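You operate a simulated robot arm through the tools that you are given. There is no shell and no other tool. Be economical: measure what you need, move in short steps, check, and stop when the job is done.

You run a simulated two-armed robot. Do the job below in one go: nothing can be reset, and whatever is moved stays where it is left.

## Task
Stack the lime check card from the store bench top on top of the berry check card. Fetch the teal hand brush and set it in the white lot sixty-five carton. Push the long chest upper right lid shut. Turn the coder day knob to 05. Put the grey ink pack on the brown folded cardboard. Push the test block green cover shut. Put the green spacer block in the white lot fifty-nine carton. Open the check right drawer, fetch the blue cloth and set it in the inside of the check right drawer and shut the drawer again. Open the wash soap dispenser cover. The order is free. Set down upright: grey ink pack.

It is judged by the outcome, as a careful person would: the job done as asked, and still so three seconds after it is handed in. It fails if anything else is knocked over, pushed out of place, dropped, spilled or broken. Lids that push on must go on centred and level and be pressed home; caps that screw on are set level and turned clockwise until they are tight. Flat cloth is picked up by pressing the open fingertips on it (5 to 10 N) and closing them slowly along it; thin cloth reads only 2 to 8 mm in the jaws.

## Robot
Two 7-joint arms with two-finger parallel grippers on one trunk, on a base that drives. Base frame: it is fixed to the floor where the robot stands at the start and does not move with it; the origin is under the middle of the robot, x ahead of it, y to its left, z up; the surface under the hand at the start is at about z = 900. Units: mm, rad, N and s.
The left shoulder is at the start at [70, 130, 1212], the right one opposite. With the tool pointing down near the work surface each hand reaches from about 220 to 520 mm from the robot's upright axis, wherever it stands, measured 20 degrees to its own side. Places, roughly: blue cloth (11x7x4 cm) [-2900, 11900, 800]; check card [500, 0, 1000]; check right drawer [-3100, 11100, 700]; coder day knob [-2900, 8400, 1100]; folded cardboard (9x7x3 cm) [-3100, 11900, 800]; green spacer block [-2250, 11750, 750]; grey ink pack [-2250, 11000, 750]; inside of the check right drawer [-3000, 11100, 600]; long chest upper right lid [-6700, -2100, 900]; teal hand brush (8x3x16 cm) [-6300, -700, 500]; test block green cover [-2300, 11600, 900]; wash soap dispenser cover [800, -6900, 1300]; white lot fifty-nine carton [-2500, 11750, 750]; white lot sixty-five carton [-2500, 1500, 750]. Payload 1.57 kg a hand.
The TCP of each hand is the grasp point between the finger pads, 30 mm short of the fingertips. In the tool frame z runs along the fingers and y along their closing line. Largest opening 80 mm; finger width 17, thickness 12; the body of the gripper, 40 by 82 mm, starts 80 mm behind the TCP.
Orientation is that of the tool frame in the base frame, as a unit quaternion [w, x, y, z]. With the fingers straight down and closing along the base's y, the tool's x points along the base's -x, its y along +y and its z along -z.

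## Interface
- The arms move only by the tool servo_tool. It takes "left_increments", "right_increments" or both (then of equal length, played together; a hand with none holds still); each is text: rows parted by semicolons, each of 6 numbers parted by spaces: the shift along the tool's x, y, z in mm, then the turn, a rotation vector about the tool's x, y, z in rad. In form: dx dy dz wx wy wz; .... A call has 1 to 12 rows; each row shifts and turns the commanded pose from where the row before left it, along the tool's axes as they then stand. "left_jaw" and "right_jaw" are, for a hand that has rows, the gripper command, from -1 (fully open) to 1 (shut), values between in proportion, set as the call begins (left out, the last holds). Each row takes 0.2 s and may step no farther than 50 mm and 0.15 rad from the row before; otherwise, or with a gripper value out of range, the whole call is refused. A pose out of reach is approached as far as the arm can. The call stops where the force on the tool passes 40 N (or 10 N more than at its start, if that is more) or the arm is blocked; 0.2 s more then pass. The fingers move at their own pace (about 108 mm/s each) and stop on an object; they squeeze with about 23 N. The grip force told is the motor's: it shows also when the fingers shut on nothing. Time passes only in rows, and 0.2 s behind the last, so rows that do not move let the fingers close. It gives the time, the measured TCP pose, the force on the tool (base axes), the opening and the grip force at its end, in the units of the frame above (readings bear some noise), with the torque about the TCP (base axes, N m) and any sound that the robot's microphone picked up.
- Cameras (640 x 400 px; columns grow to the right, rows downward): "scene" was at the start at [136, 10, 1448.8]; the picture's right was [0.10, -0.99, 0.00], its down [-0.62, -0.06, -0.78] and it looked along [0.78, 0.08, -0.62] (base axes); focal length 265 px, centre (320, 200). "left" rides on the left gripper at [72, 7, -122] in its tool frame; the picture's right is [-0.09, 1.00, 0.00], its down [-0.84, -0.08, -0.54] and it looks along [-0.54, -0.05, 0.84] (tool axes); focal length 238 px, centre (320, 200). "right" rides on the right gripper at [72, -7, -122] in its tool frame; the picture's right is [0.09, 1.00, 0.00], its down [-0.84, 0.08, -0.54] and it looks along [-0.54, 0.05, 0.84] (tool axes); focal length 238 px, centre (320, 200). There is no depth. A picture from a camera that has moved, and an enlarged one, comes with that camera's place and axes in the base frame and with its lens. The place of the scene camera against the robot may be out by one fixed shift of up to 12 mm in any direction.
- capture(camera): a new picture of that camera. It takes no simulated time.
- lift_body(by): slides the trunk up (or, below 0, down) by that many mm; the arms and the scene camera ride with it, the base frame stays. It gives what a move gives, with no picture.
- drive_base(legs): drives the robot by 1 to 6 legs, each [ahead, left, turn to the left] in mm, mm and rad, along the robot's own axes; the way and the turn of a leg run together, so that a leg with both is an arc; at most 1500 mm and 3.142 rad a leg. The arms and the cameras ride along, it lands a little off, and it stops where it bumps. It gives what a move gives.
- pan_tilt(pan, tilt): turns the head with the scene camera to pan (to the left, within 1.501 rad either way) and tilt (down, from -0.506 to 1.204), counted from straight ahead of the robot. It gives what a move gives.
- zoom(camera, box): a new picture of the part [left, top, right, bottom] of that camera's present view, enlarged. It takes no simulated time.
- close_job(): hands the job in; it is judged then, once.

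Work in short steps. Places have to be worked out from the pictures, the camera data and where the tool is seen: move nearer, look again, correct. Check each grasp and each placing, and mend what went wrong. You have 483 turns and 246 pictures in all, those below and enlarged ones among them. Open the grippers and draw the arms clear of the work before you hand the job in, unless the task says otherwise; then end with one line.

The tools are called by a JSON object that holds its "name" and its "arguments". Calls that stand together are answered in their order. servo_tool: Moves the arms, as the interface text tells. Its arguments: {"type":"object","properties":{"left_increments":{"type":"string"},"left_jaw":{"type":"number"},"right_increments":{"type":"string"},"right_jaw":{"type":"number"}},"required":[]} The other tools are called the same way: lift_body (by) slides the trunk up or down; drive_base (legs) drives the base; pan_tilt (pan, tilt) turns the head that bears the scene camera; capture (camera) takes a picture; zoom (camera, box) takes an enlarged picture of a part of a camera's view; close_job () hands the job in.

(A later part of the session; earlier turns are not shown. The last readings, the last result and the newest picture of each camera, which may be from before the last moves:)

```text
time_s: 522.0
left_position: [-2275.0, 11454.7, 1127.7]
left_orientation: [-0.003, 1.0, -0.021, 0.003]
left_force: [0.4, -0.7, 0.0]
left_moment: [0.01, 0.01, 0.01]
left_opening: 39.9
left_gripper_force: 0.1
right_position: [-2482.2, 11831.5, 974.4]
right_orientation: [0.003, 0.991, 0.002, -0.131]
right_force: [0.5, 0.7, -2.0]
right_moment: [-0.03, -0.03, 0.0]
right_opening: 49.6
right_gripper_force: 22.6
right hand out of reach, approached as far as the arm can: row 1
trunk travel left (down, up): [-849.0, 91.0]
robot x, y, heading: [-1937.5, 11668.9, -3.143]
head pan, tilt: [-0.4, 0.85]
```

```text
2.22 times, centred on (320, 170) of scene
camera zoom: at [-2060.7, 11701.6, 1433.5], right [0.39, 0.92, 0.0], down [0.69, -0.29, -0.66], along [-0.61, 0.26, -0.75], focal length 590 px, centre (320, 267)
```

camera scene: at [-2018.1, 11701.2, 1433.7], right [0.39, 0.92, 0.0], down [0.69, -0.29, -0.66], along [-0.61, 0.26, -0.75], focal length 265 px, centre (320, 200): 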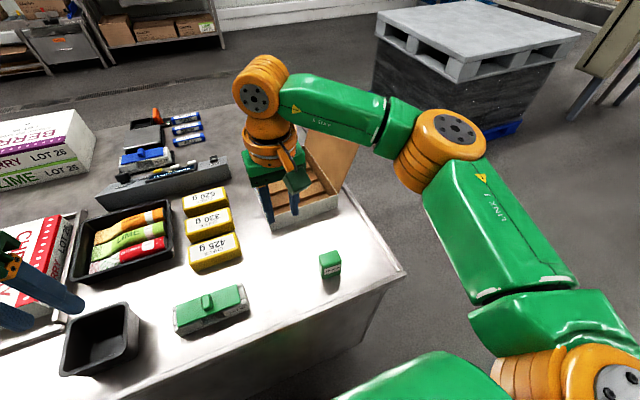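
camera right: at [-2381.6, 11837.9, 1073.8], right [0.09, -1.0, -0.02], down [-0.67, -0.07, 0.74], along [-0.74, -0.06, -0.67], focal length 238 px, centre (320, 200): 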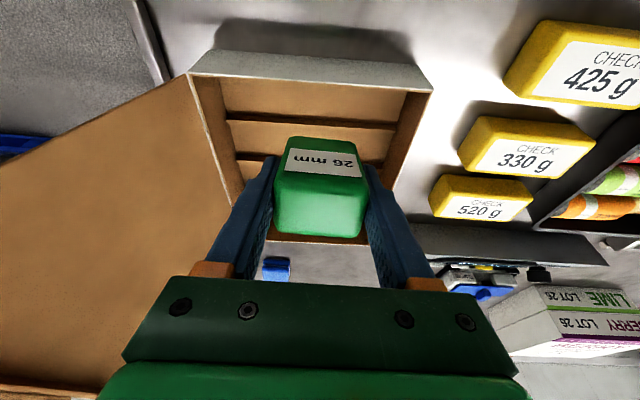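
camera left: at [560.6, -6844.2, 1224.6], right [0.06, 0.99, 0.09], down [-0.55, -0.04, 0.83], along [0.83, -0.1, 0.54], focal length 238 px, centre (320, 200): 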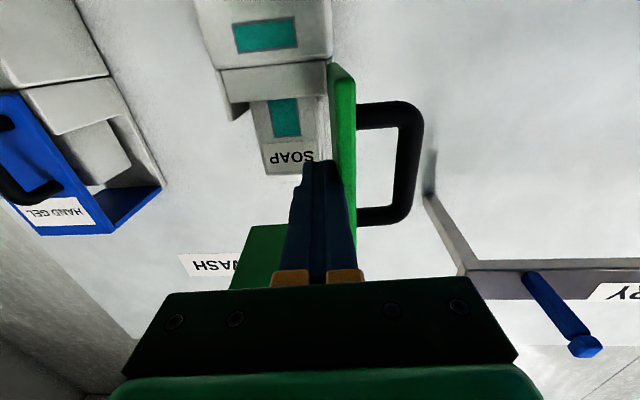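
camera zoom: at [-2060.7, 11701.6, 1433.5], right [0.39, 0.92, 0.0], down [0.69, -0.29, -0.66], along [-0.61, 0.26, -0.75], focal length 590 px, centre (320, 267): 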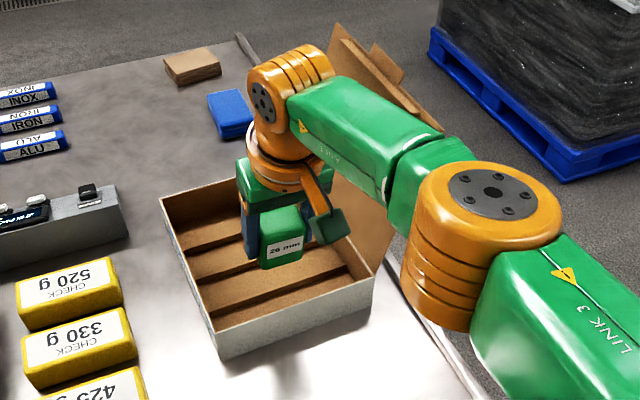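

The block is inside the outline with clearance. I lower 60 mm more in steps.

{"name": "servo_tool", "arguments": {"right_increments": "4.9 0 19.4 0 0 0; 4.9 0 19.4 0 0 0; 4.9 0 19.4 0 0 0; 0 0 0 0 0 0"}}

{"name": "zoom", "arguments": {"camera": "scene", "box": [220, 80, 420, 260]}}

```text
time_s: 523.0
left_position: [-2274.7, 11455.3, 1126.6]
left_orientation: [-0.002, 1.0, -0.022, 0.003]
left_force: [-0.4, 0.8, -0.4]
left_moment: [0.01, -0.02, 0.04]
left_opening: 40.3
left_gripper_force: 0.1
right_position: [-2480.6, 11832.6, 944.7]
right_orientation: [0.004, 0.991, 0.001, -0.132]
right_force: [-0.2, 0.2, -1.3]
right_moment: [0.01, -0.02, 0.02]
right_opening: 49.6
right_gripper_force: 23.2
right hand out of reach, approached as far as the arm can: row 2, 3
trunk travel left (down, up): [-849.0, 91.0]
robot x, y, heading: [-1934.4, 11664.7, -3.14]
head pan, tilt: [-0.4, 0.85]
```

```text
2.22 times, centred on (320, 170) of scene
camera zoom: at [-2060.9, 11701.3, 1433.5], right [0.39, 0.92, 0.0], down [0.69, -0.29, -0.66], along [-0.61, 0.26, -0.75], focal length 590 px, centre (320, 267)
```

zoom: 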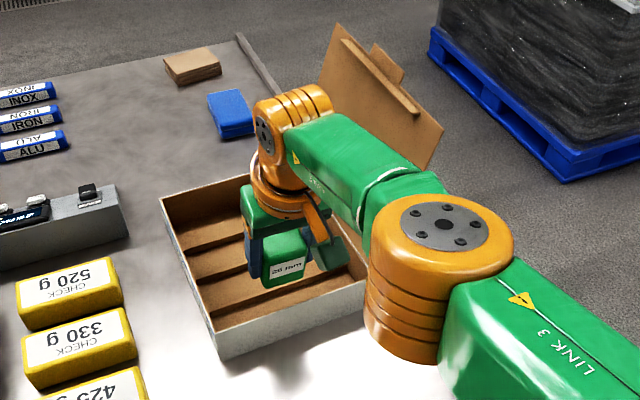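

I lower the trunk in steps instead, watching the force.

{"name": "lift_body", "arguments": {"by": -35}}

{"name": "lift_body", "arguments": {"by": -20}}

{"name": "capture", "arguments": {"camera": "scene"}}

```text
time_s: 523.8
left_position: [-2274.5, 11454.4, 1091.8]
left_orientation: [-0.002, 1.0, -0.023, 0.003]
left_force: [-0.8, -0.3, -0.7]
left_moment: [-0.01, 0.01, 0.0]
left_opening: 39.8
left_gripper_force: 0.0
right_position: [-2480.9, 11832.9, 909.2]
right_orientation: [0.003, 0.991, 0.001, -0.132]
right_force: [0.6, 0.3, -0.3]
right_moment: [-0.01, 0.03, 0.02]
right_opening: 49.8
right_gripper_force: 22.7
trunk travel left (down, up): [-814.0, 126.0]
robot x, y, heading: [-1936.3, 11671.1, -3.141]
head pan, tilt: [-0.4, 0.85]
```

```text
time_s: 524.5
left_position: [-2275.8, 11454.0, 1073.4]
left_orientation: [-0.002, 1.0, -0.022, 0.002]
left_force: [-0.2, 1.5, 0.3]
left_moment: [-0.01, 0.0, 0.01]
left_opening: 40.2
left_gripper_force: 0.1
right_position: [-2481.2, 11832.2, 889.5]
right_orientation: [0.002, 0.991, 0.001, -0.131]
right_force: [-0.1, -0.4, -1.0]
right_moment: [-0.01, 0.03, -0.04]
right_opening: 49.8
right_gripper_force: 23.4
trunk travel left (down, up): [-794.0, 146.0]
robot x, y, heading: [-1938.4, 11668.8, -3.143]
head pan, tilt: [-0.4, 0.85]
```

```text
76 pictures are left
camera scene: at [-2060.8, 11701.5, 1378.4], right [0.39, 0.92, 0.0], down [0.69, -0.29, -0.66], along [-0.61, 0.26, -0.75], focal length 265 px, centre (320, 200)
```

scene: 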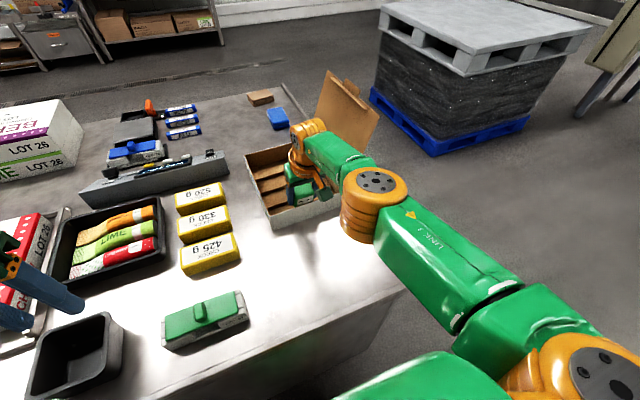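

I lower a bit more toward the carton floor.

{"name": "lift_body", "arguments": {"by": -15}}

{"name": "lift_body", "arguments": {"by": -8}}

{"name": "lift_body", "arguments": {"by": -8}}

```text
time_s: 525.1
left_position: [-2275.9, 11454.3, 1057.6]
left_orientation: [-0.002, 1.0, -0.022, 0.002]
left_force: [-0.1, 0.8, 0.5]
left_moment: [-0.02, 0.01, -0.04]
left_opening: 40.0
left_gripper_force: 0.1
right_position: [-2480.4, 11832.5, 874.4]
right_orientation: [0.002, 0.991, 0.001, -0.131]
right_force: [-0.5, -0.1, -0.2]
right_moment: [0.01, 0.0, 0.03]
right_opening: 49.8
right_gripper_force: 22.7
trunk travel left (down, up): [-779.0, 161.0]
robot x, y, heading: [-1938.4, 11671.8, -3.136]
head pan, tilt: [-0.4, 0.85]
```

```text
time_s: 525.6
left_position: [-2275.3, 11454.4, 1049.3]
left_orientation: [-0.003, 1.0, -0.021, 0.002]
left_force: [-0.1, -0.3, -0.2]
left_moment: [0.02, 0.01, -0.02]
left_opening: 39.9
left_gripper_force: 0.0
right_position: [-2480.6, 11832.2, 866.5]
right_orientation: [0.002, 0.991, 0.001, -0.132]
right_force: [0.0, 0.2, 0.2]
right_moment: [0.02, 0.01, -0.01]
right_opening: 49.8
right_gripper_force: 22.6
trunk travel left (down, up): [-771.0, 169.0]
robot x, y, heading: [-1938.7, 11668.8, -3.142]
head pan, tilt: [-0.4, 0.85]
```

```text
time_s: 526.2
left_position: [-2270.2, 11452.5, 1043.4]
left_orientation: [-0.004, 1.0, -0.023, 0.002]
left_force: [0.2, 1.1, 0.9]
left_moment: [-0.01, 0.0, 0.02]
left_opening: 40.2
left_gripper_force: 0.0
right_position: [-2478.6, 11830.9, 861.9]
right_orientation: [0.003, 0.991, 0.001, -0.135]
right_force: [-3.5, 0.8, 17.8]
right_moment: [0.15, 0.09, 0.02]
right_opening: 49.9
right_gripper_force: 23.1
trunk travel left (down, up): [-763.0, 177.0]
robot x, y, heading: [-1938.5, 11667.5, -3.145]
head pan, tilt: [-0.4, 0.85]
```

Contact at 18 N. I ease up 4 mm, open the fingers partly, and raise the trunk.

{"name": "lift_body", "arguments": {"by": 4}}

{"name": "servo_tool", "arguments": {"right_increments": "0 0 0 0 0 0; 0 0 0 0 0 0; 0 0 0 0 0 0", "right_jaw": -0.6}}

{"name": "lift_body", "arguments": {"by": 82}}

{"name": "servo_tool", "arguments": {"right_increments": "-7 0 -29 0 0 0; -7 0 -29 0 0 0; -7 0 -29 0 0 0; -7 0 -29 0 0 0; 0 0 0 0 0 0"}}

{"name": "zoom", "arguments": {"camera": "scene", "box": [220, 80, 420, 260]}}

```text
time_s: 526.8
left_position: [-2273.7, 11454.7, 1045.7]
left_orientation: [-0.002, 1.0, -0.022, 0.002]
left_force: [0.0, 0.6, 0.0]
left_moment: [0.03, 0.06, 0.0]
left_opening: 39.7
left_gripper_force: 0.1
right_position: [-2479.0, 11831.9, 862.0]
right_orientation: [0.003, 0.991, 0.002, -0.133]
right_force: [0.8, 0.5, 0.5]
right_moment: [0.04, -0.02, 0.01]
right_opening: 49.9
right_gripper_force: 23.0
trunk travel left (down, up): [-767.0, 173.0]
robot x, y, heading: [-1937.0, 11671.8, -3.145]
head pan, tilt: [-0.4, 0.85]
```

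```text
time_s: 527.5
left_position: [-2276.3, 11453.7, 1045.5]
left_orientation: [-0.002, 1.0, -0.022, 0.002]
left_force: [-0.8, -0.4, -0.1]
left_moment: [0.01, 0.02, 0.01]
left_opening: 39.8
left_gripper_force: 0.1
right_position: [-2479.7, 11831.4, 863.6]
right_orientation: [0.002, 0.991, 0.001, -0.132]
right_force: [-0.3, -0.4, -0.9]
right_moment: [0.0, 0.0, 0.04]
right_opening: 63.9
right_gripper_force: 0.1
trunk travel left (down, up): [-767.0, 173.0]
robot x, y, heading: [-1940.9, 11671.4, -3.142]
head pan, tilt: [-0.4, 0.85]
```

```text
time_s: 528.7
left_position: [-2274.4, 11454.9, 1126.9]
left_orientation: [-0.002, 1.0, -0.022, 0.002]
left_force: [-0.4, 0.4, 0.1]
left_moment: [0.03, 0.0, 0.0]
left_opening: 39.9
left_gripper_force: 0.0
right_position: [-2479.9, 11832.0, 945.4]
right_orientation: [0.003, 0.991, 0.001, -0.133]
right_force: [0.0, -0.1, 0.2]
right_moment: [0.0, -0.04, 0.01]
right_opening: 63.9
right_gripper_force: 0.1
trunk travel left (down, up): [-849.0, 91.0]
robot x, y, heading: [-1938.4, 11670.3, -3.141]
head pan, tilt: [-0.4, 0.85]
```

```text
time_s: 529.9
left_position: [-2274.2, 11454.9, 1126.8]
left_orientation: [-0.003, 1.0, -0.021, 0.003]
left_force: [0.6, 0.5, 0.8]
left_moment: [0.01, 0.01, 0.01]
left_opening: 39.9
left_gripper_force: 0.0
right_position: [-2475.3, 11832.2, 1064.8]
right_orientation: [0.002, 0.991, 0.0, -0.131]
right_force: [0.8, -1.2, -0.2]
right_moment: [-0.01, -0.01, 0.03]
right_opening: 64.3
right_gripper_force: 0.0
trunk travel left (down, up): [-849.0, 91.0]
robot x, y, heading: [-1938.8, 11664.9, -3.147]
head pan, tilt: [-0.4, 0.85]
```

```text
2.22 times, centred on (320, 170) of scene
camera zoom: at [-2060.4, 11701.5, 1433.5], right [0.39, 0.92, 0.0], down [0.69, -0.29, -0.66], along [-0.61, 0.26, -0.75], focal length 590 px, centre (320, 267)
```

zoom: 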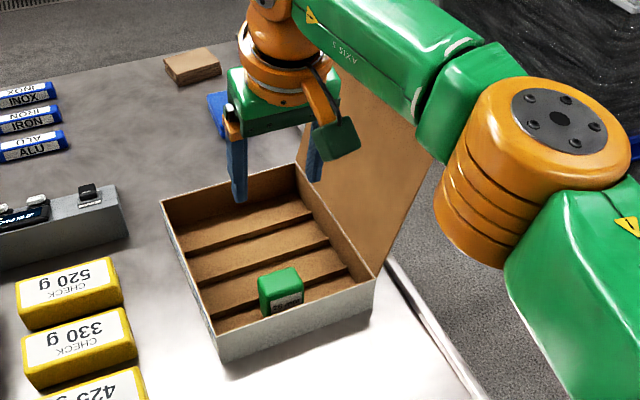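

The spacer lies in the LOT 59 carton. Next the grey ink pack: I retract the right hand, back slightly and shift the base left by 470 mm.

{"name": "servo_tool", "arguments": {"right_increments": "25 0 -15 0 0.12 0; 30 0 -10 0 0.13 0; 35 10 0 0 0 0; 25 20 0 0 0 0; 0 0 0 0 0 0"}}

{"name": "drive_base", "arguments": {"legs": [[-60, 0, 0], [0, 470, 0]]}}

{"name": "pan_tilt", "arguments": {"pan": 0.3, "tilt": 0.85}}

{"name": "capture", "arguments": {"camera": "scene"}}

{"name": "capture", "arguments": {"camera": "left"}}

```text
time_s: 531.1
left_position: [-2276.4, 11453.9, 1127.0]
left_orientation: [-0.003, 1.0, -0.021, 0.003]
left_force: [0.4, -0.4, 0.5]
left_moment: [0.0, 0.03, -0.03]
left_opening: 40.0
left_gripper_force: 0.1
right_position: [-2356.5, 11803.6, 1077.6]
right_orientation: [0.003, 1.0, 0.002, -0.007]
right_force: [0.1, 0.0, 0.2]
right_moment: [0.01, -0.05, -0.03]
right_opening: 64.0
right_gripper_force: 0.1
trunk travel left (down, up): [-849.0, 91.0]
robot x, y, heading: [-1939.4, 11670.8, -3.14]
head pan, tilt: [-0.4, 0.85]
```

```text
time_s: 534.5
left_position: [-2213.1, 10983.7, 1127.6]
left_orientation: [-0.001, 1.0, -0.019, 0.003]
left_force: [0.0, -0.2, -0.7]
left_moment: [0.0, 0.02, 0.02]
left_opening: 39.9
left_gripper_force: 0.0
right_position: [-2296.4, 11331.8, 1077.0]
right_orientation: [0.004, 1.0, 0.004, -0.007]
right_force: [-0.9, -0.2, -0.9]
right_moment: [0.02, 0.01, 0.01]
right_opening: 64.3
right_gripper_force: 0.0
trunk travel left (down, up): [-849.0, 91.0]
robot x, y, heading: [-1875.2, 11199.1, -3.137]
head pan, tilt: [-0.4, 0.85]
```

```text
time_s: 535.6
left_position: [-2212.7, 10981.5, 1126.8]
left_orientation: [-0.003, 1.0, -0.02, 0.002]
left_force: [0.1, 0.1, 0.1]
left_moment: [-0.01, 0.01, 0.02]
left_opening: 39.9
left_gripper_force: 0.2
right_position: [-2296.8, 11331.3, 1076.2]
right_orientation: [0.002, 1.0, 0.003, -0.008]
right_force: [-0.1, 0.3, -0.4]
right_moment: [0.02, 0.01, 0.0]
right_opening: 63.9
right_gripper_force: 0.0
trunk travel left (down, up): [-849.0, 91.0]
robot x, y, heading: [-1877.3, 11196.5, -3.14]
head pan, tilt: [0.3, 0.85]
```

```text
74 pictures are left
camera scene: at [-2001.4, 11176.0, 1433.5], right [-0.3, 0.95, 0.0], down [0.72, 0.22, -0.66], along [-0.63, -0.2, -0.75], focal length 265 px, centre (320, 200)
```

scene: 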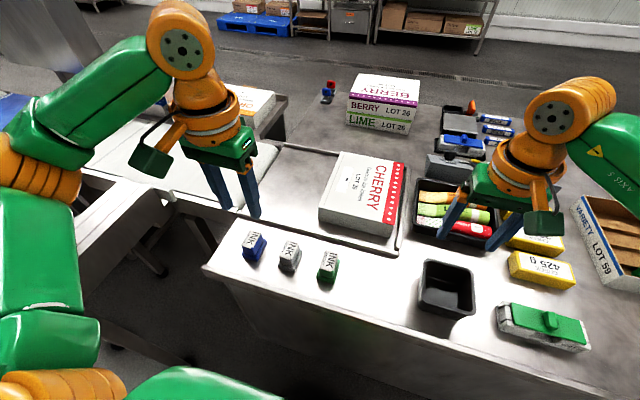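

```text
73 pictures are left
camera left: at [-2142.5, 10972.2, 1250.1], right [-0.13, -0.99, -0.01], down [-0.84, 0.11, 0.54], along [-0.53, 0.08, -0.84], focal length 238 px, centre (320, 200)
```

left: 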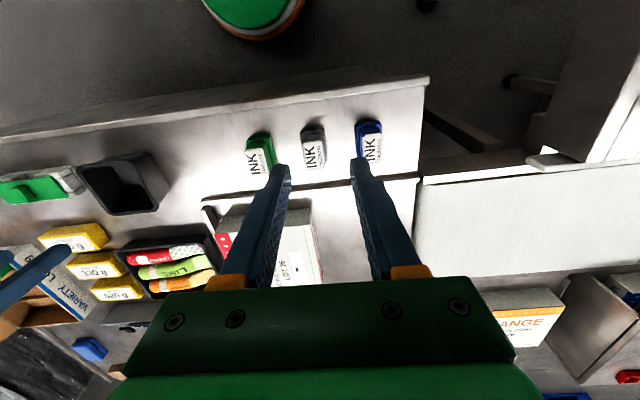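

The grey ink pack is at about (-2291, 11007, 850). I bring the left hand above it.

{"name": "servo_tool", "arguments": {"left_increments": "-19 -6 38 0 0 0; -19 -6 38 0 0 0; -19 -6 38 0 0 0; -18 -6 38 0 0 0; 0 0 0 0 0 0", "left_jaw": -1}}

{"name": "capture", "arguments": {"camera": "left"}}

{"name": "zoom", "arguments": {"camera": "scene", "box": [200, 200, 380, 320]}}

```text
time_s: 536.8
left_position: [-2285.7, 11009.7, 974.0]
left_orientation: [-0.002, 1.0, -0.02, 0.003]
left_force: [0.7, -0.7, 0.0]
left_moment: [0.0, -0.01, 0.0]
left_opening: 80.1
left_gripper_force: 0.1
right_position: [-2295.6, 11329.8, 1076.0]
right_orientation: [0.003, 1.0, 0.003, -0.007]
right_force: [0.0, -0.6, 0.2]
right_moment: [-0.01, -0.02, -0.01]
right_opening: 64.2
right_gripper_force: 0.0
trunk travel left (down, up): [-849.0, 91.0]
robot x, y, heading: [-1877.4, 11196.9, -3.138]
head pan, tilt: [0.3, 0.85]
```

```text
72 pictures are left
camera left: at [-2215.5, 10999.8, 1097.5], right [-0.13, -0.99, -0.01], down [-0.84, 0.11, 0.54], along [-0.53, 0.08, -0.84], focal length 238 px, centre (320, 200)
```

left: 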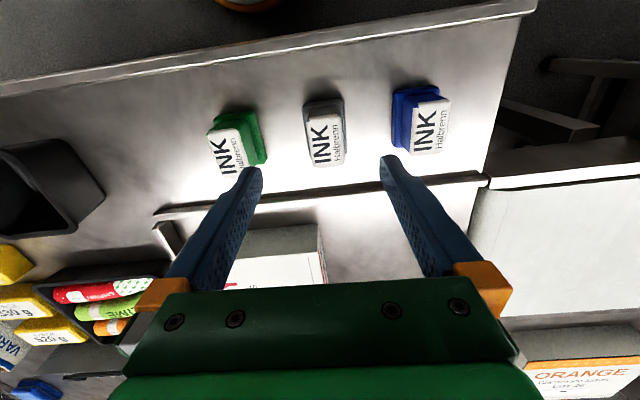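

```text
3.33 times, centred on (290, 260) of scene
camera zoom: at [-2001.2, 11175.7, 1433.5], right [-0.3, 0.95, 0.0], down [0.72, 0.23, -0.66], along [-0.63, -0.2, -0.75], focal length 884 px, centre (420, 0)
```

zoom: 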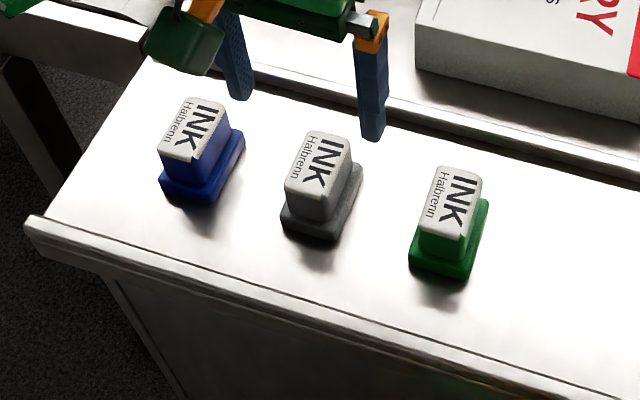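

The ink pack is centred. I descend to grip its upper part above the wider base.

{"name": "servo_tool", "arguments": {"left_increments": "0 0 35 0 0 0; 0 0 30 0 0 0; 0 0 15 0 0 0; 0 0 0 0 0 0"}}

{"name": "capture", "arguments": {"camera": "left"}}

```text
time_s: 537.8
left_position: [-2284.7, 11009.4, 895.1]
left_orientation: [-0.002, 1.0, -0.02, 0.002]
left_force: [-0.2, 0.0, 0.2]
left_moment: [0.01, 0.02, 0.0]
left_opening: 80.1
left_gripper_force: 0.1
right_position: [-2298.0, 11330.3, 1075.7]
right_orientation: [0.003, 1.0, 0.004, -0.007]
right_force: [0.2, -0.2, 0.8]
right_moment: [-0.01, 0.04, 0.0]
right_opening: 64.0
right_gripper_force: 0.0
trunk travel left (down, up): [-849.0, 91.0]
robot x, y, heading: [-1877.5, 11195.4, -3.139]
head pan, tilt: [0.3, 0.85]
```

```text
70 pictures are left
camera left: at [-2215.5, 11000.2, 1017.1], right [-0.13, -0.99, -0.01], down [-0.84, 0.11, 0.54], along [-0.53, 0.08, -0.84], focal length 238 px, centre (320, 200)
```

left: 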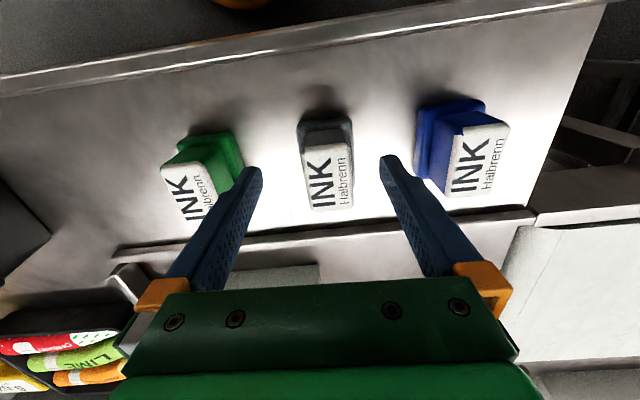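

I lower 18 mm more, shift 5 mm and close gently.

{"name": "servo_tool", "arguments": {"left_increments": "0 5 9 0 0 0; 0 0 9 0 0 0; 0 0 0 0 0 0"}}

{"name": "servo_tool", "arguments": {"left_increments": "0 0 0 0 0 0; 0 0 0 0 0 0; 0 0 0 0 0 0", "left_jaw": 1}}

{"name": "servo_tool", "arguments": {"left_increments": "0 0 -30 0 0 0; 0 0 -40 0 0 0; 0 0 -45 0 0 0; 0 0 -45 0 0 0; 0 0 -45 0 0 0; 0 0 0 0 0 0"}}

{"name": "capture", "arguments": {"camera": "left"}}

```text
time_s: 538.6
left_position: [-2286.9, 11003.7, 877.2]
left_orientation: [-0.004, 1.0, -0.018, 0.003]
left_force: [-0.1, -0.6, 0.3]
left_moment: [-0.07, 0.01, 0.03]
left_opening: 79.9
left_gripper_force: 0.1
right_position: [-2296.4, 11330.2, 1076.2]
right_orientation: [0.002, 1.0, 0.002, -0.007]
right_force: [0.4, -0.1, 0.3]
right_moment: [0.01, 0.01, -0.02]
right_opening: 64.0
right_gripper_force: 0.1
trunk travel left (down, up): [-849.0, 91.0]
robot x, y, heading: [-1874.2, 11199.5, -3.134]
head pan, tilt: [0.3, 0.85]
```

```text
time_s: 539.4
left_position: [-2285.0, 11004.5, 876.6]
left_orientation: [-0.003, 1.0, -0.019, 0.002]
left_force: [-0.8, 0.7, 1.7]
left_moment: [-0.11, 0.0, 0.01]
left_opening: 33.5
left_gripper_force: 23.1
right_position: [-2297.1, 11330.4, 1077.3]
right_orientation: [0.003, 1.0, 0.003, -0.007]
right_force: [-0.2, -0.9, -0.3]
right_moment: [0.01, 0.0, -0.01]
right_opening: 63.9
right_gripper_force: 0.1
trunk travel left (down, up): [-849.0, 91.0]
robot x, y, heading: [-1876.3, 11196.8, -3.134]
head pan, tilt: [0.3, 0.85]
```

```text
time_s: 540.8
left_position: [-2287.3, 11003.5, 1082.4]
left_orientation: [-0.003, 1.0, -0.019, 0.004]
left_force: [-0.7, 0.1, -1.8]
left_moment: [0.02, 0.01, 0.01]
left_opening: 33.5
left_gripper_force: 22.9
right_position: [-2297.3, 11330.5, 1075.6]
right_orientation: [0.002, 1.0, 0.003, -0.007]
right_force: [-0.3, -0.3, -0.4]
right_moment: [-0.01, 0.01, 0.01]
right_opening: 63.9
right_gripper_force: 0.1
trunk travel left (down, up): [-849.0, 91.0]
robot x, y, heading: [-1876.3, 11202.6, -3.138]
head pan, tilt: [0.3, 0.85]
```

```text
69 pictures are left
camera left: at [-2216.7, 10994.7, 1204.3], right [-0.13, -0.99, -0.01], down [-0.84, 0.11, 0.54], along [-0.53, 0.08, -0.84], focal length 238 px, centre (320, 200)
```

left: 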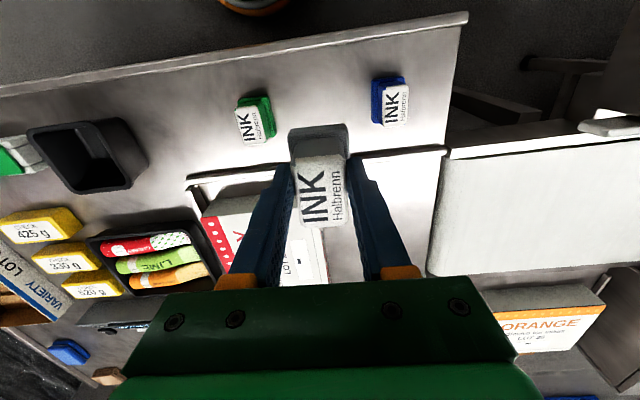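

The ink pack is held firmly. I drive around to the north side of the table, turning to face south near x≈-2930.

{"name": "drive_base", "arguments": {"legs": [[-450, 0, 0], [0, 0, -1.571], [1420, 0, 0], [0, 0, 1.565], [1450, 0, 0], [0, 0, 1.57]]}}

{"name": "pan_tilt", "arguments": {"pan": 0.0, "tilt": 0.6}}

{"name": "capture", "arguments": {"camera": "scene"}}

```text
time_s: 568.4
left_position: [-2717.4, 12173.0, 1081.7]
left_orientation: [-0.004, 0.715, 0.699, 0.0]
left_force: [-0.2, 0.9, -1.3]
left_moment: [0.01, 0.01, 0.0]
left_opening: 33.5
left_gripper_force: 22.6
right_position: [-3043.4, 12157.4, 1076.8]
right_orientation: [0.006, 0.699, 0.715, -0.003]
right_force: [-0.3, 0.3, -1.0]
right_moment: [-0.01, 0.0, -0.02]
right_opening: 64.0
right_gripper_force: 0.1
trunk travel left (down, up): [-849.0, 91.0]
robot x, y, heading: [-2920.0, 12582.7, -1.551]
head pan, tilt: [0.3, 0.85]
```

```text
time_s: 569.2
left_position: [-2717.2, 12173.0, 1082.3]
left_orientation: [-0.003, 0.715, 0.699, 0.0]
left_force: [-0.8, 0.3, -1.8]
left_moment: [-0.01, 0.0, 0.0]
left_opening: 33.6
left_gripper_force: 22.5
right_position: [-3042.5, 12157.6, 1076.6]
right_orientation: [0.007, 0.699, 0.715, -0.004]
right_force: [-0.1, 0.3, -0.7]
right_moment: [0.03, -0.02, 0.0]
right_opening: 64.3
right_gripper_force: 0.1
trunk travel left (down, up): [-849.0, 91.0]
robot x, y, heading: [-2922.9, 12576.0, -1.551]
head pan, tilt: [0.0, 0.6]
```

```text
68 pictures are left
camera scene: at [-2914.6, 12441.5, 1454.3], right [-1.0, -0.02, 0.0], down [-0.01, 0.57, -0.82], along [0.02, -0.82, -0.57], focal length 265 px, centre (320, 200)
```

scene: 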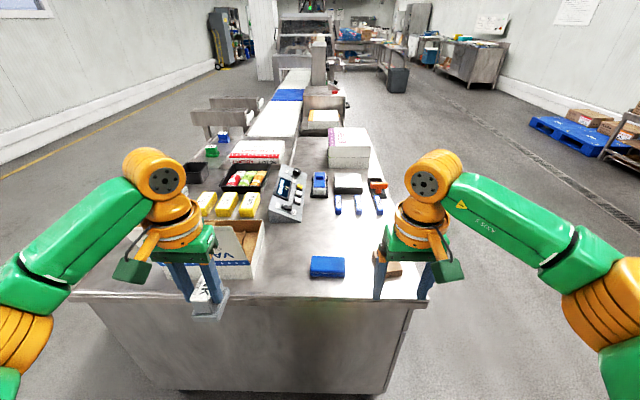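

Cardboard is at about (-3111, 11902) and cloth at (-2925, 11903). To place the ink with the left hand I shift the base right (west) 350 mm and ahead 240 mm.

{"name": "drive_base", "arguments": {"legs": [[0, -350, -0.02], [240, 0, 0]]}}

{"name": "pan_tilt", "arguments": {"pan": 0.3, "tilt": 0.85}}

{"name": "capture", "arguments": {"camera": "scene"}}

{"name": "capture", "arguments": {"camera": "left"}}

```text
time_s: 572.8
left_position: [-3075.2, 11928.8, 1082.3]
left_orientation: [-0.003, 0.722, 0.692, -0.001]
left_force: [-0.2, -1.0, -1.2]
left_moment: [0.0, -0.01, 0.04]
left_opening: 33.4
left_gripper_force: 22.7
right_position: [-3399.9, 11920.1, 1077.3]
right_orientation: [0.008, 0.706, 0.708, -0.004]
right_force: [0.6, 0.8, 0.6]
right_moment: [-0.03, -0.03, 0.01]
right_opening: 64.2
right_gripper_force: 0.0
trunk travel left (down, up): [-849.0, 91.0]
robot x, y, heading: [-3267.3, 12336.9, -1.568]
head pan, tilt: [0.0, 0.6]
```

```text
time_s: 573.6
left_position: [-3075.4, 11926.2, 1080.9]
left_orientation: [-0.004, 0.721, 0.693, 0.001]
left_force: [0.3, -0.7, -2.7]
left_moment: [0.02, 0.01, -0.01]
left_opening: 33.7
left_gripper_force: 22.8
right_position: [-3400.8, 11915.6, 1076.3]
right_orientation: [0.006, 0.706, 0.708, -0.003]
right_force: [-0.6, 0.3, -0.3]
right_moment: [0.0, 0.01, -0.04]
right_opening: 64.2
right_gripper_force: 0.1
trunk travel left (down, up): [-849.0, 91.0]
robot x, y, heading: [-3267.8, 12337.5, -1.565]
head pan, tilt: [0.3, 0.85]
```

```text
67 pictures are left
camera scene: at [-3244.7, 12212.1, 1433.4], right [-0.96, -0.3, 0.0], down [-0.22, 0.72, -0.66], along [0.2, -0.63, -0.75], focal length 265 px, centre (320, 200)
```

scene: 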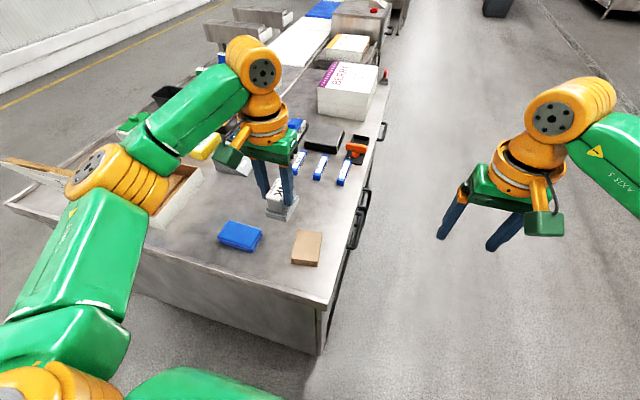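

```text
66 pictures are left
camera left: at [-3066.3, 11997.5, 1203.9], right [0.99, -0.13, -0.01], down [-0.11, -0.84, 0.54], along [-0.08, -0.53, -0.84], focal length 238 px, centre (320, 200)
```

left: 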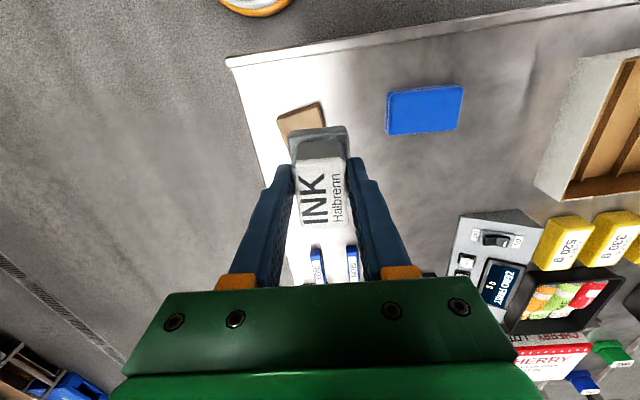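

The cardboard's centre is at about (-3105, 11889). I move the ink pack above it and descend part way.

{"name": "servo_tool", "arguments": {"left_increments": "-19 -14 20 0 0 0; -19 -14 30 0 0 0; 0 0 40 0 0 0; 0 0 35 0 0 0; 0 0 0 0 0 0"}}

{"name": "capture", "arguments": {"camera": "left"}}

{"name": "zoom", "arguments": {"camera": "scene", "box": [210, 160, 370, 290]}}

```text
time_s: 574.8
left_position: [-3106.3, 11890.3, 957.2]
left_orientation: [-0.004, 0.721, 0.692, 0.0]
left_force: [-0.8, -0.2, -2.3]
left_moment: [0.05, 0.02, 0.01]
left_opening: 33.6
left_gripper_force: 23.4
right_position: [-3401.5, 11917.4, 1077.3]
right_orientation: [0.006, 0.706, 0.708, -0.003]
right_force: [0.5, 0.0, 0.0]
right_moment: [0.0, 0.01, -0.02]
right_opening: 64.2
right_gripper_force: 0.1
trunk travel left (down, up): [-849.0, 91.0]
robot x, y, heading: [-3266.3, 12337.3, -1.573]
head pan, tilt: [0.3, 0.85]
```

```text
65 pictures are left
camera left: at [-3096.4, 11961.1, 1079.5], right [0.99, -0.13, -0.01], down [-0.11, -0.84, 0.54], along [-0.08, -0.53, -0.84], focal length 238 px, centre (320, 200)
```

left: 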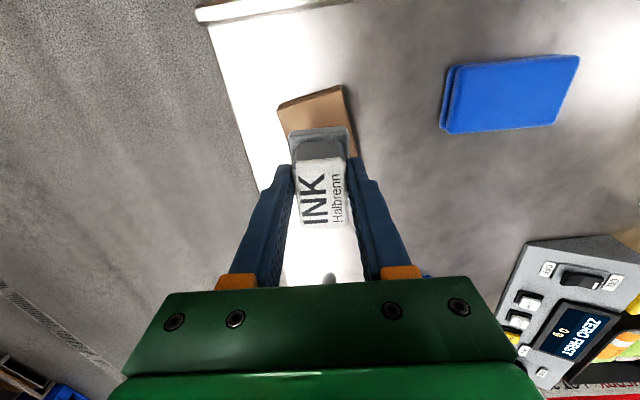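

```text
3.08 times, centred on (290, 225) of scene
camera zoom: at [-3245.2, 12212.4, 1433.4], right [-0.95, -0.3, 0.0], down [-0.22, 0.72, -0.66], along [0.2, -0.63, -0.75], focal length 816 px, centre (412, 123)
```

zoom: 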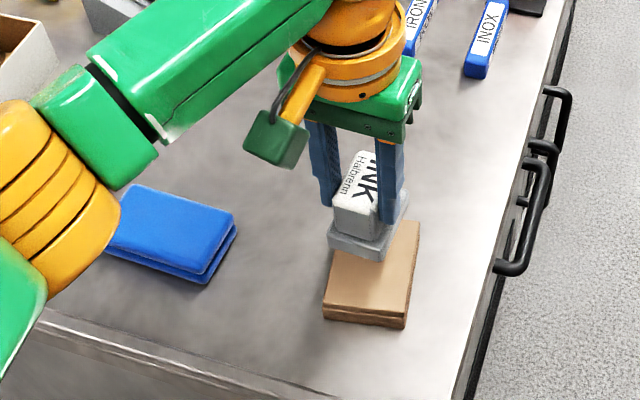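

The projection shows the ink will land on the cardboard's centre. I lower slowly to contact.

{"name": "servo_tool", "arguments": {"left_increments": "0 0 20 0 0 0; 0 0 15 0 0 0; 0 0 6 0 0 0; 0 0 4 0 0 0; 0 0 3 0 0 0; 0 0 0 0 0 0"}}

```text
time_s: 576.2
left_position: [-3106.2, 11890.5, 908.2]
left_orientation: [-0.003, 0.722, 0.692, 0.0]
left_force: [0.5, 0.4, -2.0]
left_moment: [-0.01, -0.01, 0.0]
left_opening: 33.3
left_gripper_force: 22.9
right_position: [-3401.7, 11917.5, 1076.9]
right_orientation: [0.007, 0.706, 0.708, -0.003]
right_force: [0.0, -0.5, -0.7]
right_moment: [-0.04, -0.02, -0.02]
right_opening: 64.0
right_gripper_force: 0.0
trunk travel left (down, up): [-849.0, 91.0]
robot x, y, heading: [-3269.2, 12338.1, -1.57]
head pan, tilt: [0.3, 0.85]
```

{"name": "servo_tool", "arguments": {"left_increments": "0 0 2 0 0 0; 0 0 2 0 0 0; 0 0 2 0 0 0; 0 0 0 0 0 0"}}

{"name": "zoom", "arguments": {"camera": "scene", "box": [240, 190, 360, 280]}}

```text
time_s: 577.2
left_position: [-3106.5, 11891.4, 902.8]
left_orientation: [-0.003, 0.723, 0.691, -0.001]
left_force: [0.4, -1.7, 4.1]
left_moment: [-0.19, -0.14, -0.02]
left_opening: 33.5
left_gripper_force: 23.1
right_position: [-3401.8, 11917.9, 1077.5]
right_orientation: [0.008, 0.706, 0.708, -0.004]
right_force: [0.0, -1.0, -0.6]
right_moment: [-0.01, -0.02, 0.02]
right_opening: 63.9
right_gripper_force: 0.1
trunk travel left (down, up): [-849.0, 91.0]
robot x, y, heading: [-3271.7, 12339.2, -1.57]
head pan, tilt: [0.3, 0.85]
```

```text
4.44 times, centred on (300, 235) of scene
camera zoom: at [-3245.2, 12213.7, 1433.7], right [-0.95, -0.3, 0.0], down [-0.22, 0.72, -0.66], along [0.2, -0.63, -0.75], focal length 1179 px, centre (409, 44)
```

zoom: 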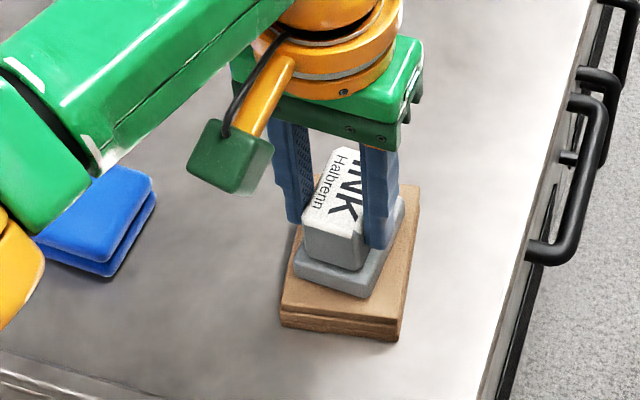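

The ink stands on the cardboard. I release with a modest opening and lift straight up.

{"name": "servo_tool", "arguments": {"left_increments": "0 0 0 0 0 0; 0 0 0 0 0 0; 0 0 -15 0 0 0; 0 0 -40 0 0 0; 0 0 -45 0 0 0; 0 0 -45 0 0 0; 0 0 0 0 0 0", "left_jaw": -0.3}}

{"name": "zoom", "arguments": {"camera": "scene", "box": [210, 180, 390, 330]}}

```text
time_s: 578.8
left_position: [-3103.8, 11890.0, 1048.3]
left_orientation: [-0.003, 0.722, 0.692, 0.0]
left_force: [0.0, -0.4, 0.0]
left_moment: [-0.01, 0.01, 0.0]
left_opening: 52.1
left_gripper_force: 0.1
right_position: [-3400.8, 11917.5, 1077.3]
right_orientation: [0.006, 0.706, 0.708, -0.004]
right_force: [0.0, 0.2, -0.1]
right_moment: [0.01, 0.03, -0.01]
right_opening: 64.1
right_gripper_force: 0.0
trunk travel left (down, up): [-849.0, 91.0]
robot x, y, heading: [-3270.1, 12336.7, -1.57]
head pan, tilt: [0.3, 0.85]
```

```text
2.67 times, centred on (300, 255) of scene
camera zoom: at [-3244.8, 12213.0, 1433.5], right [-0.95, -0.3, 0.0], down [-0.22, 0.72, -0.66], along [0.2, -0.63, -0.75], focal length 707 px, centre (373, 53)
```

zoom: 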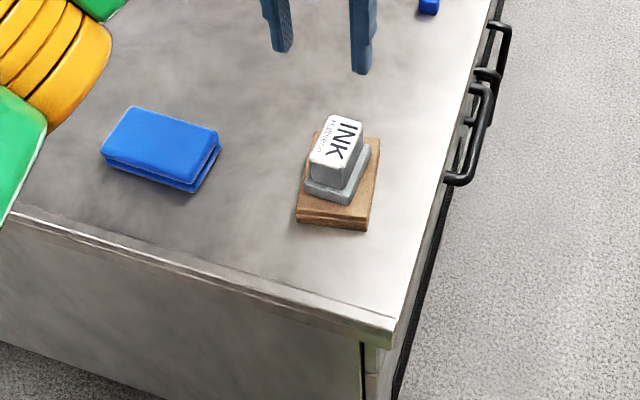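

The ink pack stands upright on the cardboard. Next I drive around to the west side of the table, facing east, for the cloth and drawer.

{"name": "drive_base", "arguments": {"legs": [[0, -480, 0], [570, 0, 0], [0, 0, 1.57]]}}

{"name": "pan_tilt", "arguments": {"pan": 0.0, "tilt": 0.7}}

{"name": "capture", "arguments": {"camera": "scene"}}

```text
time_s: 588.4
left_position: [-3303.3, 11924.8, 1048.0]
left_orientation: [-0.002, 0.024, 1.0, -0.003]
left_force: [-0.2, 0.7, -0.5]
left_moment: [-0.03, -0.02, -0.01]
left_opening: 51.8
left_gripper_force: 0.1
right_position: [-3332.2, 11629.1, 1076.3]
right_orientation: [0.008, 0.001, 1.0, 0.003]
right_force: [0.0, 0.0, 0.1]
right_moment: [0.01, 0.0, -0.01]
right_opening: 64.1
right_gripper_force: 0.1
trunk travel left (down, up): [-849.0, 91.0]
robot x, y, heading: [-3750.7, 11764.3, -0.001]
head pan, tilt: [0.3, 0.85]
```

```text
time_s: 589.2
left_position: [-3303.5, 11926.0, 1048.0]
left_orientation: [-0.003, 0.024, 1.0, -0.003]
left_force: [-0.4, 0.4, 0.2]
left_moment: [0.0, -0.01, -0.01]
left_opening: 51.9
left_gripper_force: 0.0
right_position: [-3332.6, 11630.0, 1076.5]
right_orientation: [0.007, 0.001, 1.0, 0.002]
right_force: [0.8, 0.4, -0.9]
right_moment: [-0.01, 0.0, -0.02]
right_opening: 64.0
right_gripper_force: 0.0
trunk travel left (down, up): [-849.0, 91.0]
robot x, y, heading: [-3754.1, 11765.8, -0.005]
head pan, tilt: [0.0, 0.7]
```

```text
61 pictures are left
camera scene: at [-3615.9, 11765.9, 1445.7], right [0.0, -1.0, 0.0], down [-0.64, 0.0, -0.76], along [0.76, 0.0, -0.64], focal length 265 px, centre (320, 200)
```

scene: 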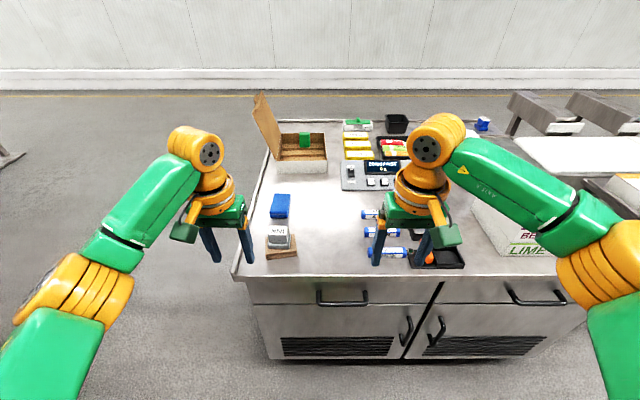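

The right drawer's handle is at about (-3211, 11136, 740). I fetch the cloth first with the left hand: drive 330 mm ahead and look from the hand camera.

{"name": "drive_base", "arguments": {"legs": [[330, 0, 0]]}}

{"name": "servo_tool", "arguments": {"left_increments": "0 0 0 0 0 0; 0 0 0 0 0 0", "left_jaw": -1}}

{"name": "capture", "arguments": {"camera": "left"}}

{"name": "zoom", "arguments": {"camera": "scene", "box": [160, 150, 360, 310]}}

```text
time_s: 591.4
left_position: [-2977.1, 11922.4, 1048.3]
left_orientation: [-0.001, 0.026, 1.0, -0.002]
left_force: [1.2, -0.5, -0.4]
left_moment: [0.01, -0.01, -0.01]
left_opening: 52.1
left_gripper_force: 0.2
right_position: [-3005.7, 11626.3, 1078.2]
right_orientation: [0.008, 0.002, 1.0, 0.002]
right_force: [0.1, 0.4, 0.3]
right_moment: [0.0, -0.02, -0.02]
right_opening: 64.1
right_gripper_force: 0.1
trunk travel left (down, up): [-849.0, 91.0]
robot x, y, heading: [-3421.3, 11761.1, -0.008]
head pan, tilt: [0.0, 0.7]
```

```text
time_s: 592.0
left_position: [-2975.3, 11922.1, 1048.1]
left_orientation: [-0.002, 0.025, 1.0, -0.002]
left_force: [-0.1, 0.2, 0.1]
left_moment: [0.02, 0.01, 0.01]
left_opening: 80.1
left_gripper_force: 0.0
right_position: [-3005.2, 11626.2, 1077.3]
right_orientation: [0.008, 0.002, 1.0, 0.003]
right_force: [0.3, 0.1, 0.3]
right_moment: [0.01, -0.01, 0.0]
right_opening: 64.2
right_gripper_force: 0.0
trunk travel left (down, up): [-849.0, 91.0]
robot x, y, heading: [-3422.6, 11765.8, -0.007]
head pan, tilt: [0.0, 0.7]
```

```text
60 pictures are left
camera left: at [-3047.6, 11934.2, 1170.6], right [0.14, 0.99, -0.01], down [0.83, -0.12, 0.54], along [0.53, -0.08, -0.84], focal length 238 px, centre (320, 200)
```

left: 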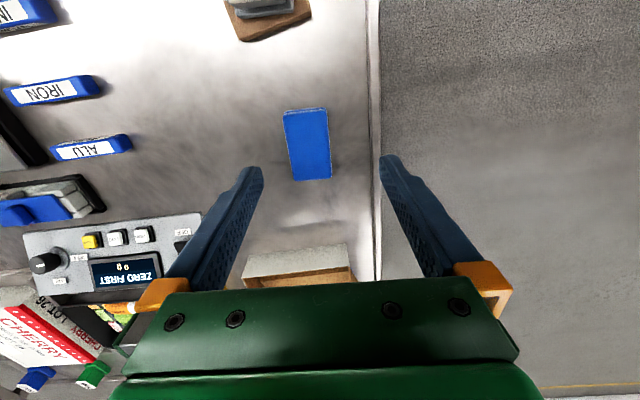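

```text
2.50 times, centred on (260, 230) of scene
camera zoom: at [-3288.6, 11763.4, 1445.9], right [-0.01, -1.0, 0.0], down [-0.64, 0.0, -0.77], along [0.77, -0.01, -0.64], focal length 663 px, centre (470, 125)
```

zoom: 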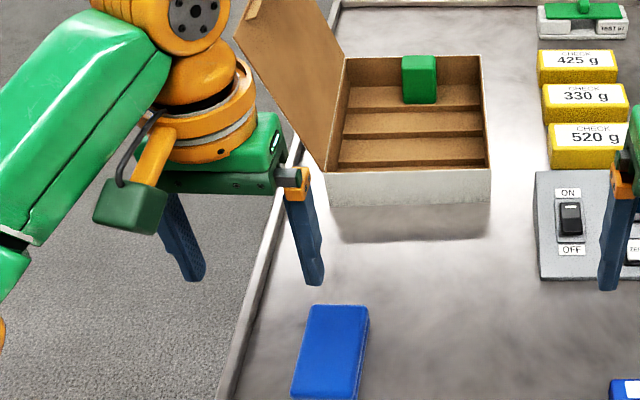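

The cloth's centre is at about (-2937, 11900), with its long side along x. I move over it and descend part way with the jaws fully open.

{"name": "servo_tool", "arguments": {"left_increments": "-20 -10 35 0 0 0.04; -20 -10 35 0 0 0; 0 0 40 0 0 0; 0 0 35 0 0 0; 0 0 0 0 0 0"}}

{"name": "capture", "arguments": {"camera": "left"}}

```text
time_s: 593.1
left_position: [-2944.2, 11901.7, 903.3]
left_orientation: [-0.003, 0.046, 0.999, -0.002]
left_force: [-0.4, -0.6, 0.0]
left_moment: [0.02, -0.01, -0.01]
left_opening: 80.2
left_gripper_force: 0.1
left hand out of reach, approached as far as the arm can: row 4
right_position: [-3004.7, 11627.1, 1076.4]
right_orientation: [0.007, 0.003, 1.0, 0.003]
right_force: [-0.5, 0.1, -0.1]
right_moment: [0.0, 0.02, 0.02]
right_opening: 64.1
right_gripper_force: 0.1
trunk travel left (down, up): [-849.0, 91.0]
robot x, y, heading: [-3424.6, 11765.1, -0.006]
head pan, tilt: [0.0, 0.7]
```

```text
58 pictures are left
camera left: at [-3015.8, 11915.9, 1025.8], right [0.18, 0.98, -0.01], down [0.83, -0.15, 0.54], along [0.53, -0.1, -0.84], focal length 238 px, centre (320, 200)
```

left: 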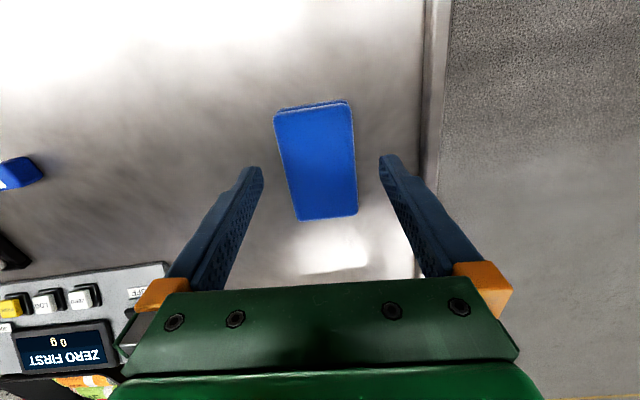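

The cloth sits centred between the fingers. The arm is at its reach limit, so I lower the trunk about 50 mm toward the table, watching the force.

{"name": "lift_body", "arguments": {"by": -40}}

{"name": "lift_body", "arguments": {"by": -10}}

{"name": "capture", "arguments": {"camera": "left"}}

```text
time_s: 594.0
left_position: [-2943.9, 11902.2, 864.1]
left_orientation: [-0.003, 0.045, 0.999, -0.003]
left_force: [0.9, -0.3, 0.1]
left_moment: [0.0, 0.01, -0.01]
left_opening: 80.0
left_gripper_force: 0.1
right_position: [-3005.2, 11626.8, 1036.9]
right_orientation: [0.007, 0.002, 1.0, 0.002]
right_force: [-0.1, -0.6, -0.4]
right_moment: [0.0, 0.01, 0.01]
right_opening: 63.9
right_gripper_force: 0.2
trunk travel left (down, up): [-809.0, 131.0]
robot x, y, heading: [-3423.2, 11763.7, -0.006]
head pan, tilt: [0.0, 0.7]
```

```text
time_s: 594.6
left_position: [-2944.3, 11901.1, 854.6]
left_orientation: [-0.002, 0.046, 0.999, -0.002]
left_force: [0.1, -0.1, -0.4]
left_moment: [-0.02, 0.02, 0.02]
left_opening: 80.0
left_gripper_force: 0.0
right_position: [-3003.8, 11626.3, 1026.8]
right_orientation: [0.007, 0.003, 1.0, 0.004]
right_force: [0.2, 0.3, 0.3]
right_moment: [-0.01, 0.02, 0.01]
right_opening: 64.0
right_gripper_force: 0.1
trunk travel left (down, up): [-799.0, 141.0]
robot x, y, heading: [-3423.4, 11764.7, -0.011]
head pan, tilt: [0.0, 0.7]
```

```text
57 pictures are left
camera left: at [-3015.6, 11916.2, 976.0], right [0.18, 0.98, -0.01], down [0.83, -0.15, 0.54], along [0.53, -0.1, -0.84], focal length 238 px, centre (320, 200)
```

left: 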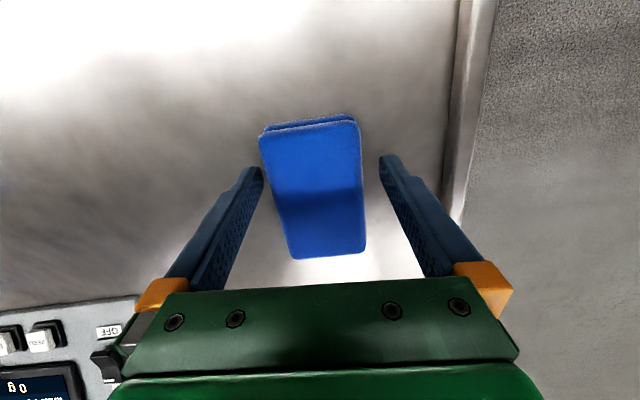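

I shift 6 mm toward -y and turn slightly to align with the cloth, then lower until light table contact.

{"name": "servo_tool", "arguments": {"left_increments": "0 -6 0 0 0 -0.06; 0 0 0 0 0 0"}}

{"name": "lift_body", "arguments": {"by": -6}}

{"name": "lift_body", "arguments": {"by": -4}}

```text
time_s: 595.2
left_position: [-2945.7, 11895.8, 853.1]
left_orientation: [-0.003, 0.016, 1.0, -0.003]
left_force: [-0.4, -0.5, -0.8]
left_moment: [0.01, -0.03, -0.01]
left_opening: 79.7
left_gripper_force: 0.1
right_position: [-3005.0, 11626.8, 1026.3]
right_orientation: [0.006, 0.002, 1.0, 0.003]
right_force: [-0.7, -0.1, 0.5]
right_moment: [-0.02, 0.03, -0.01]
right_opening: 64.2
right_gripper_force: 0.2
trunk travel left (down, up): [-799.0, 141.0]
robot x, y, heading: [-3421.9, 11759.7, -0.006]
head pan, tilt: [0.0, 0.7]
```

```text
time_s: 595.7
left_position: [-2944.5, 11895.4, 847.2]
left_orientation: [-0.003, 0.016, 1.0, -0.003]
left_force: [0.3, -0.4, 0.2]
left_moment: [0.0, -0.01, 0.0]
left_opening: 80.3
left_gripper_force: 0.0
right_position: [-3005.3, 11626.2, 1020.2]
right_orientation: [0.007, 0.003, 1.0, 0.002]
right_force: [0.0, -0.2, -0.1]
right_moment: [-0.01, 0.0, 0.01]
right_opening: 64.0
right_gripper_force: 0.0
trunk travel left (down, up): [-793.0, 147.0]
robot x, y, heading: [-3424.7, 11766.5, -0.009]
head pan, tilt: [0.0, 0.7]
```

```text
time_s: 596.2
left_position: [-2944.3, 11895.1, 843.7]
left_orientation: [-0.003, 0.016, 1.0, -0.002]
left_force: [0.7, 0.1, -0.6]
left_moment: [0.01, -0.02, 0.0]
left_opening: 80.3
left_gripper_force: 0.0
right_position: [-3004.7, 11627.3, 1016.0]
right_orientation: [0.008, 0.003, 1.0, 0.003]
right_force: [0.1, 0.1, 0.8]
right_moment: [0.01, 0.0, 0.01]
right_opening: 64.0
right_gripper_force: 0.0
trunk travel left (down, up): [-789.0, 151.0]
robot x, y, heading: [-3418.6, 11761.2, -0.007]
head pan, tilt: [0.0, 0.7]
```

No contact yet; I keep lowering in small steps.

{"name": "lift_body", "arguments": {"by": -5}}

{"name": "lift_body", "arguments": {"by": -5}}

{"name": "capture", "arguments": {"camera": "left"}}

```text
time_s: 596.8
left_position: [-2946.0, 11896.4, 841.9]
left_orientation: [0.001, 0.017, 1.0, -0.001]
left_force: [10.0, 5.1, 27.6]
left_moment: [1.38, -0.17, -0.37]
left_opening: 80.2
left_gripper_force: 0.0
right_position: [-3006.9, 11625.0, 1012.5]
right_orientation: [0.009, 0.004, 1.0, 0.003]
right_force: [0.4, 0.2, -0.3]
right_moment: [0.03, -0.01, -0.03]
right_opening: 64.3
right_gripper_force: 0.1
trunk travel left (down, up): [-784.0, 156.0]
robot x, y, heading: [-3426.9, 11763.8, -0.012]
head pan, tilt: [0.0, 0.7]
```

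```text
time_s: 597.1
left_position: [-2945.9, 11894.9, 841.8]
left_orientation: [0.002, 0.016, 1.0, -0.002]
left_force: [-5.1, 0.5, 8.9]
left_moment: [0.42, 0.21, 0.15]
left_opening: 79.8
left_gripper_force: 0.1
right_position: [-3007.8, 11626.2, 1012.0]
right_orientation: [0.009, 0.003, 1.0, 0.004]
right_force: [-0.7, -0.5, -0.3]
right_moment: [0.0, 0.01, 0.02]
right_opening: 64.2
right_gripper_force: 0.1
trunk travel left (down, up): [-784.0, 156.0]
robot x, y, heading: [-3425.7, 11764.0, -0.006]
head pan, tilt: [0.0, 0.7]
stopped: the force on the tool passed its limit at 45 N (the readings are from after the stop); the commanded pose is now the measured one
```

```text
56 pictures are left
camera left: at [-3019.0, 11905.6, 963.9], right [0.12, 0.99, 0.0], down [0.83, -0.1, 0.55], along [0.54, -0.07, -0.84], focal length 238 px, centre (320, 200)
```

left: 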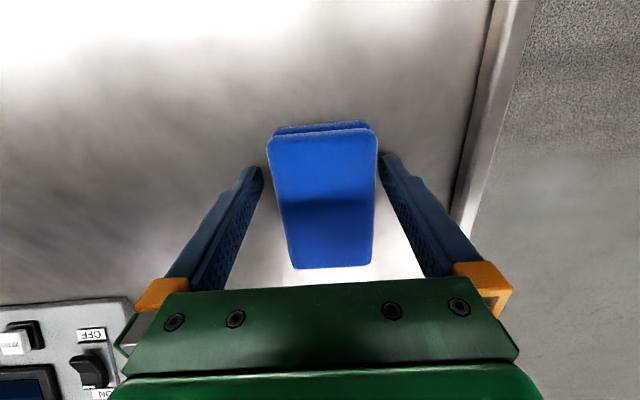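

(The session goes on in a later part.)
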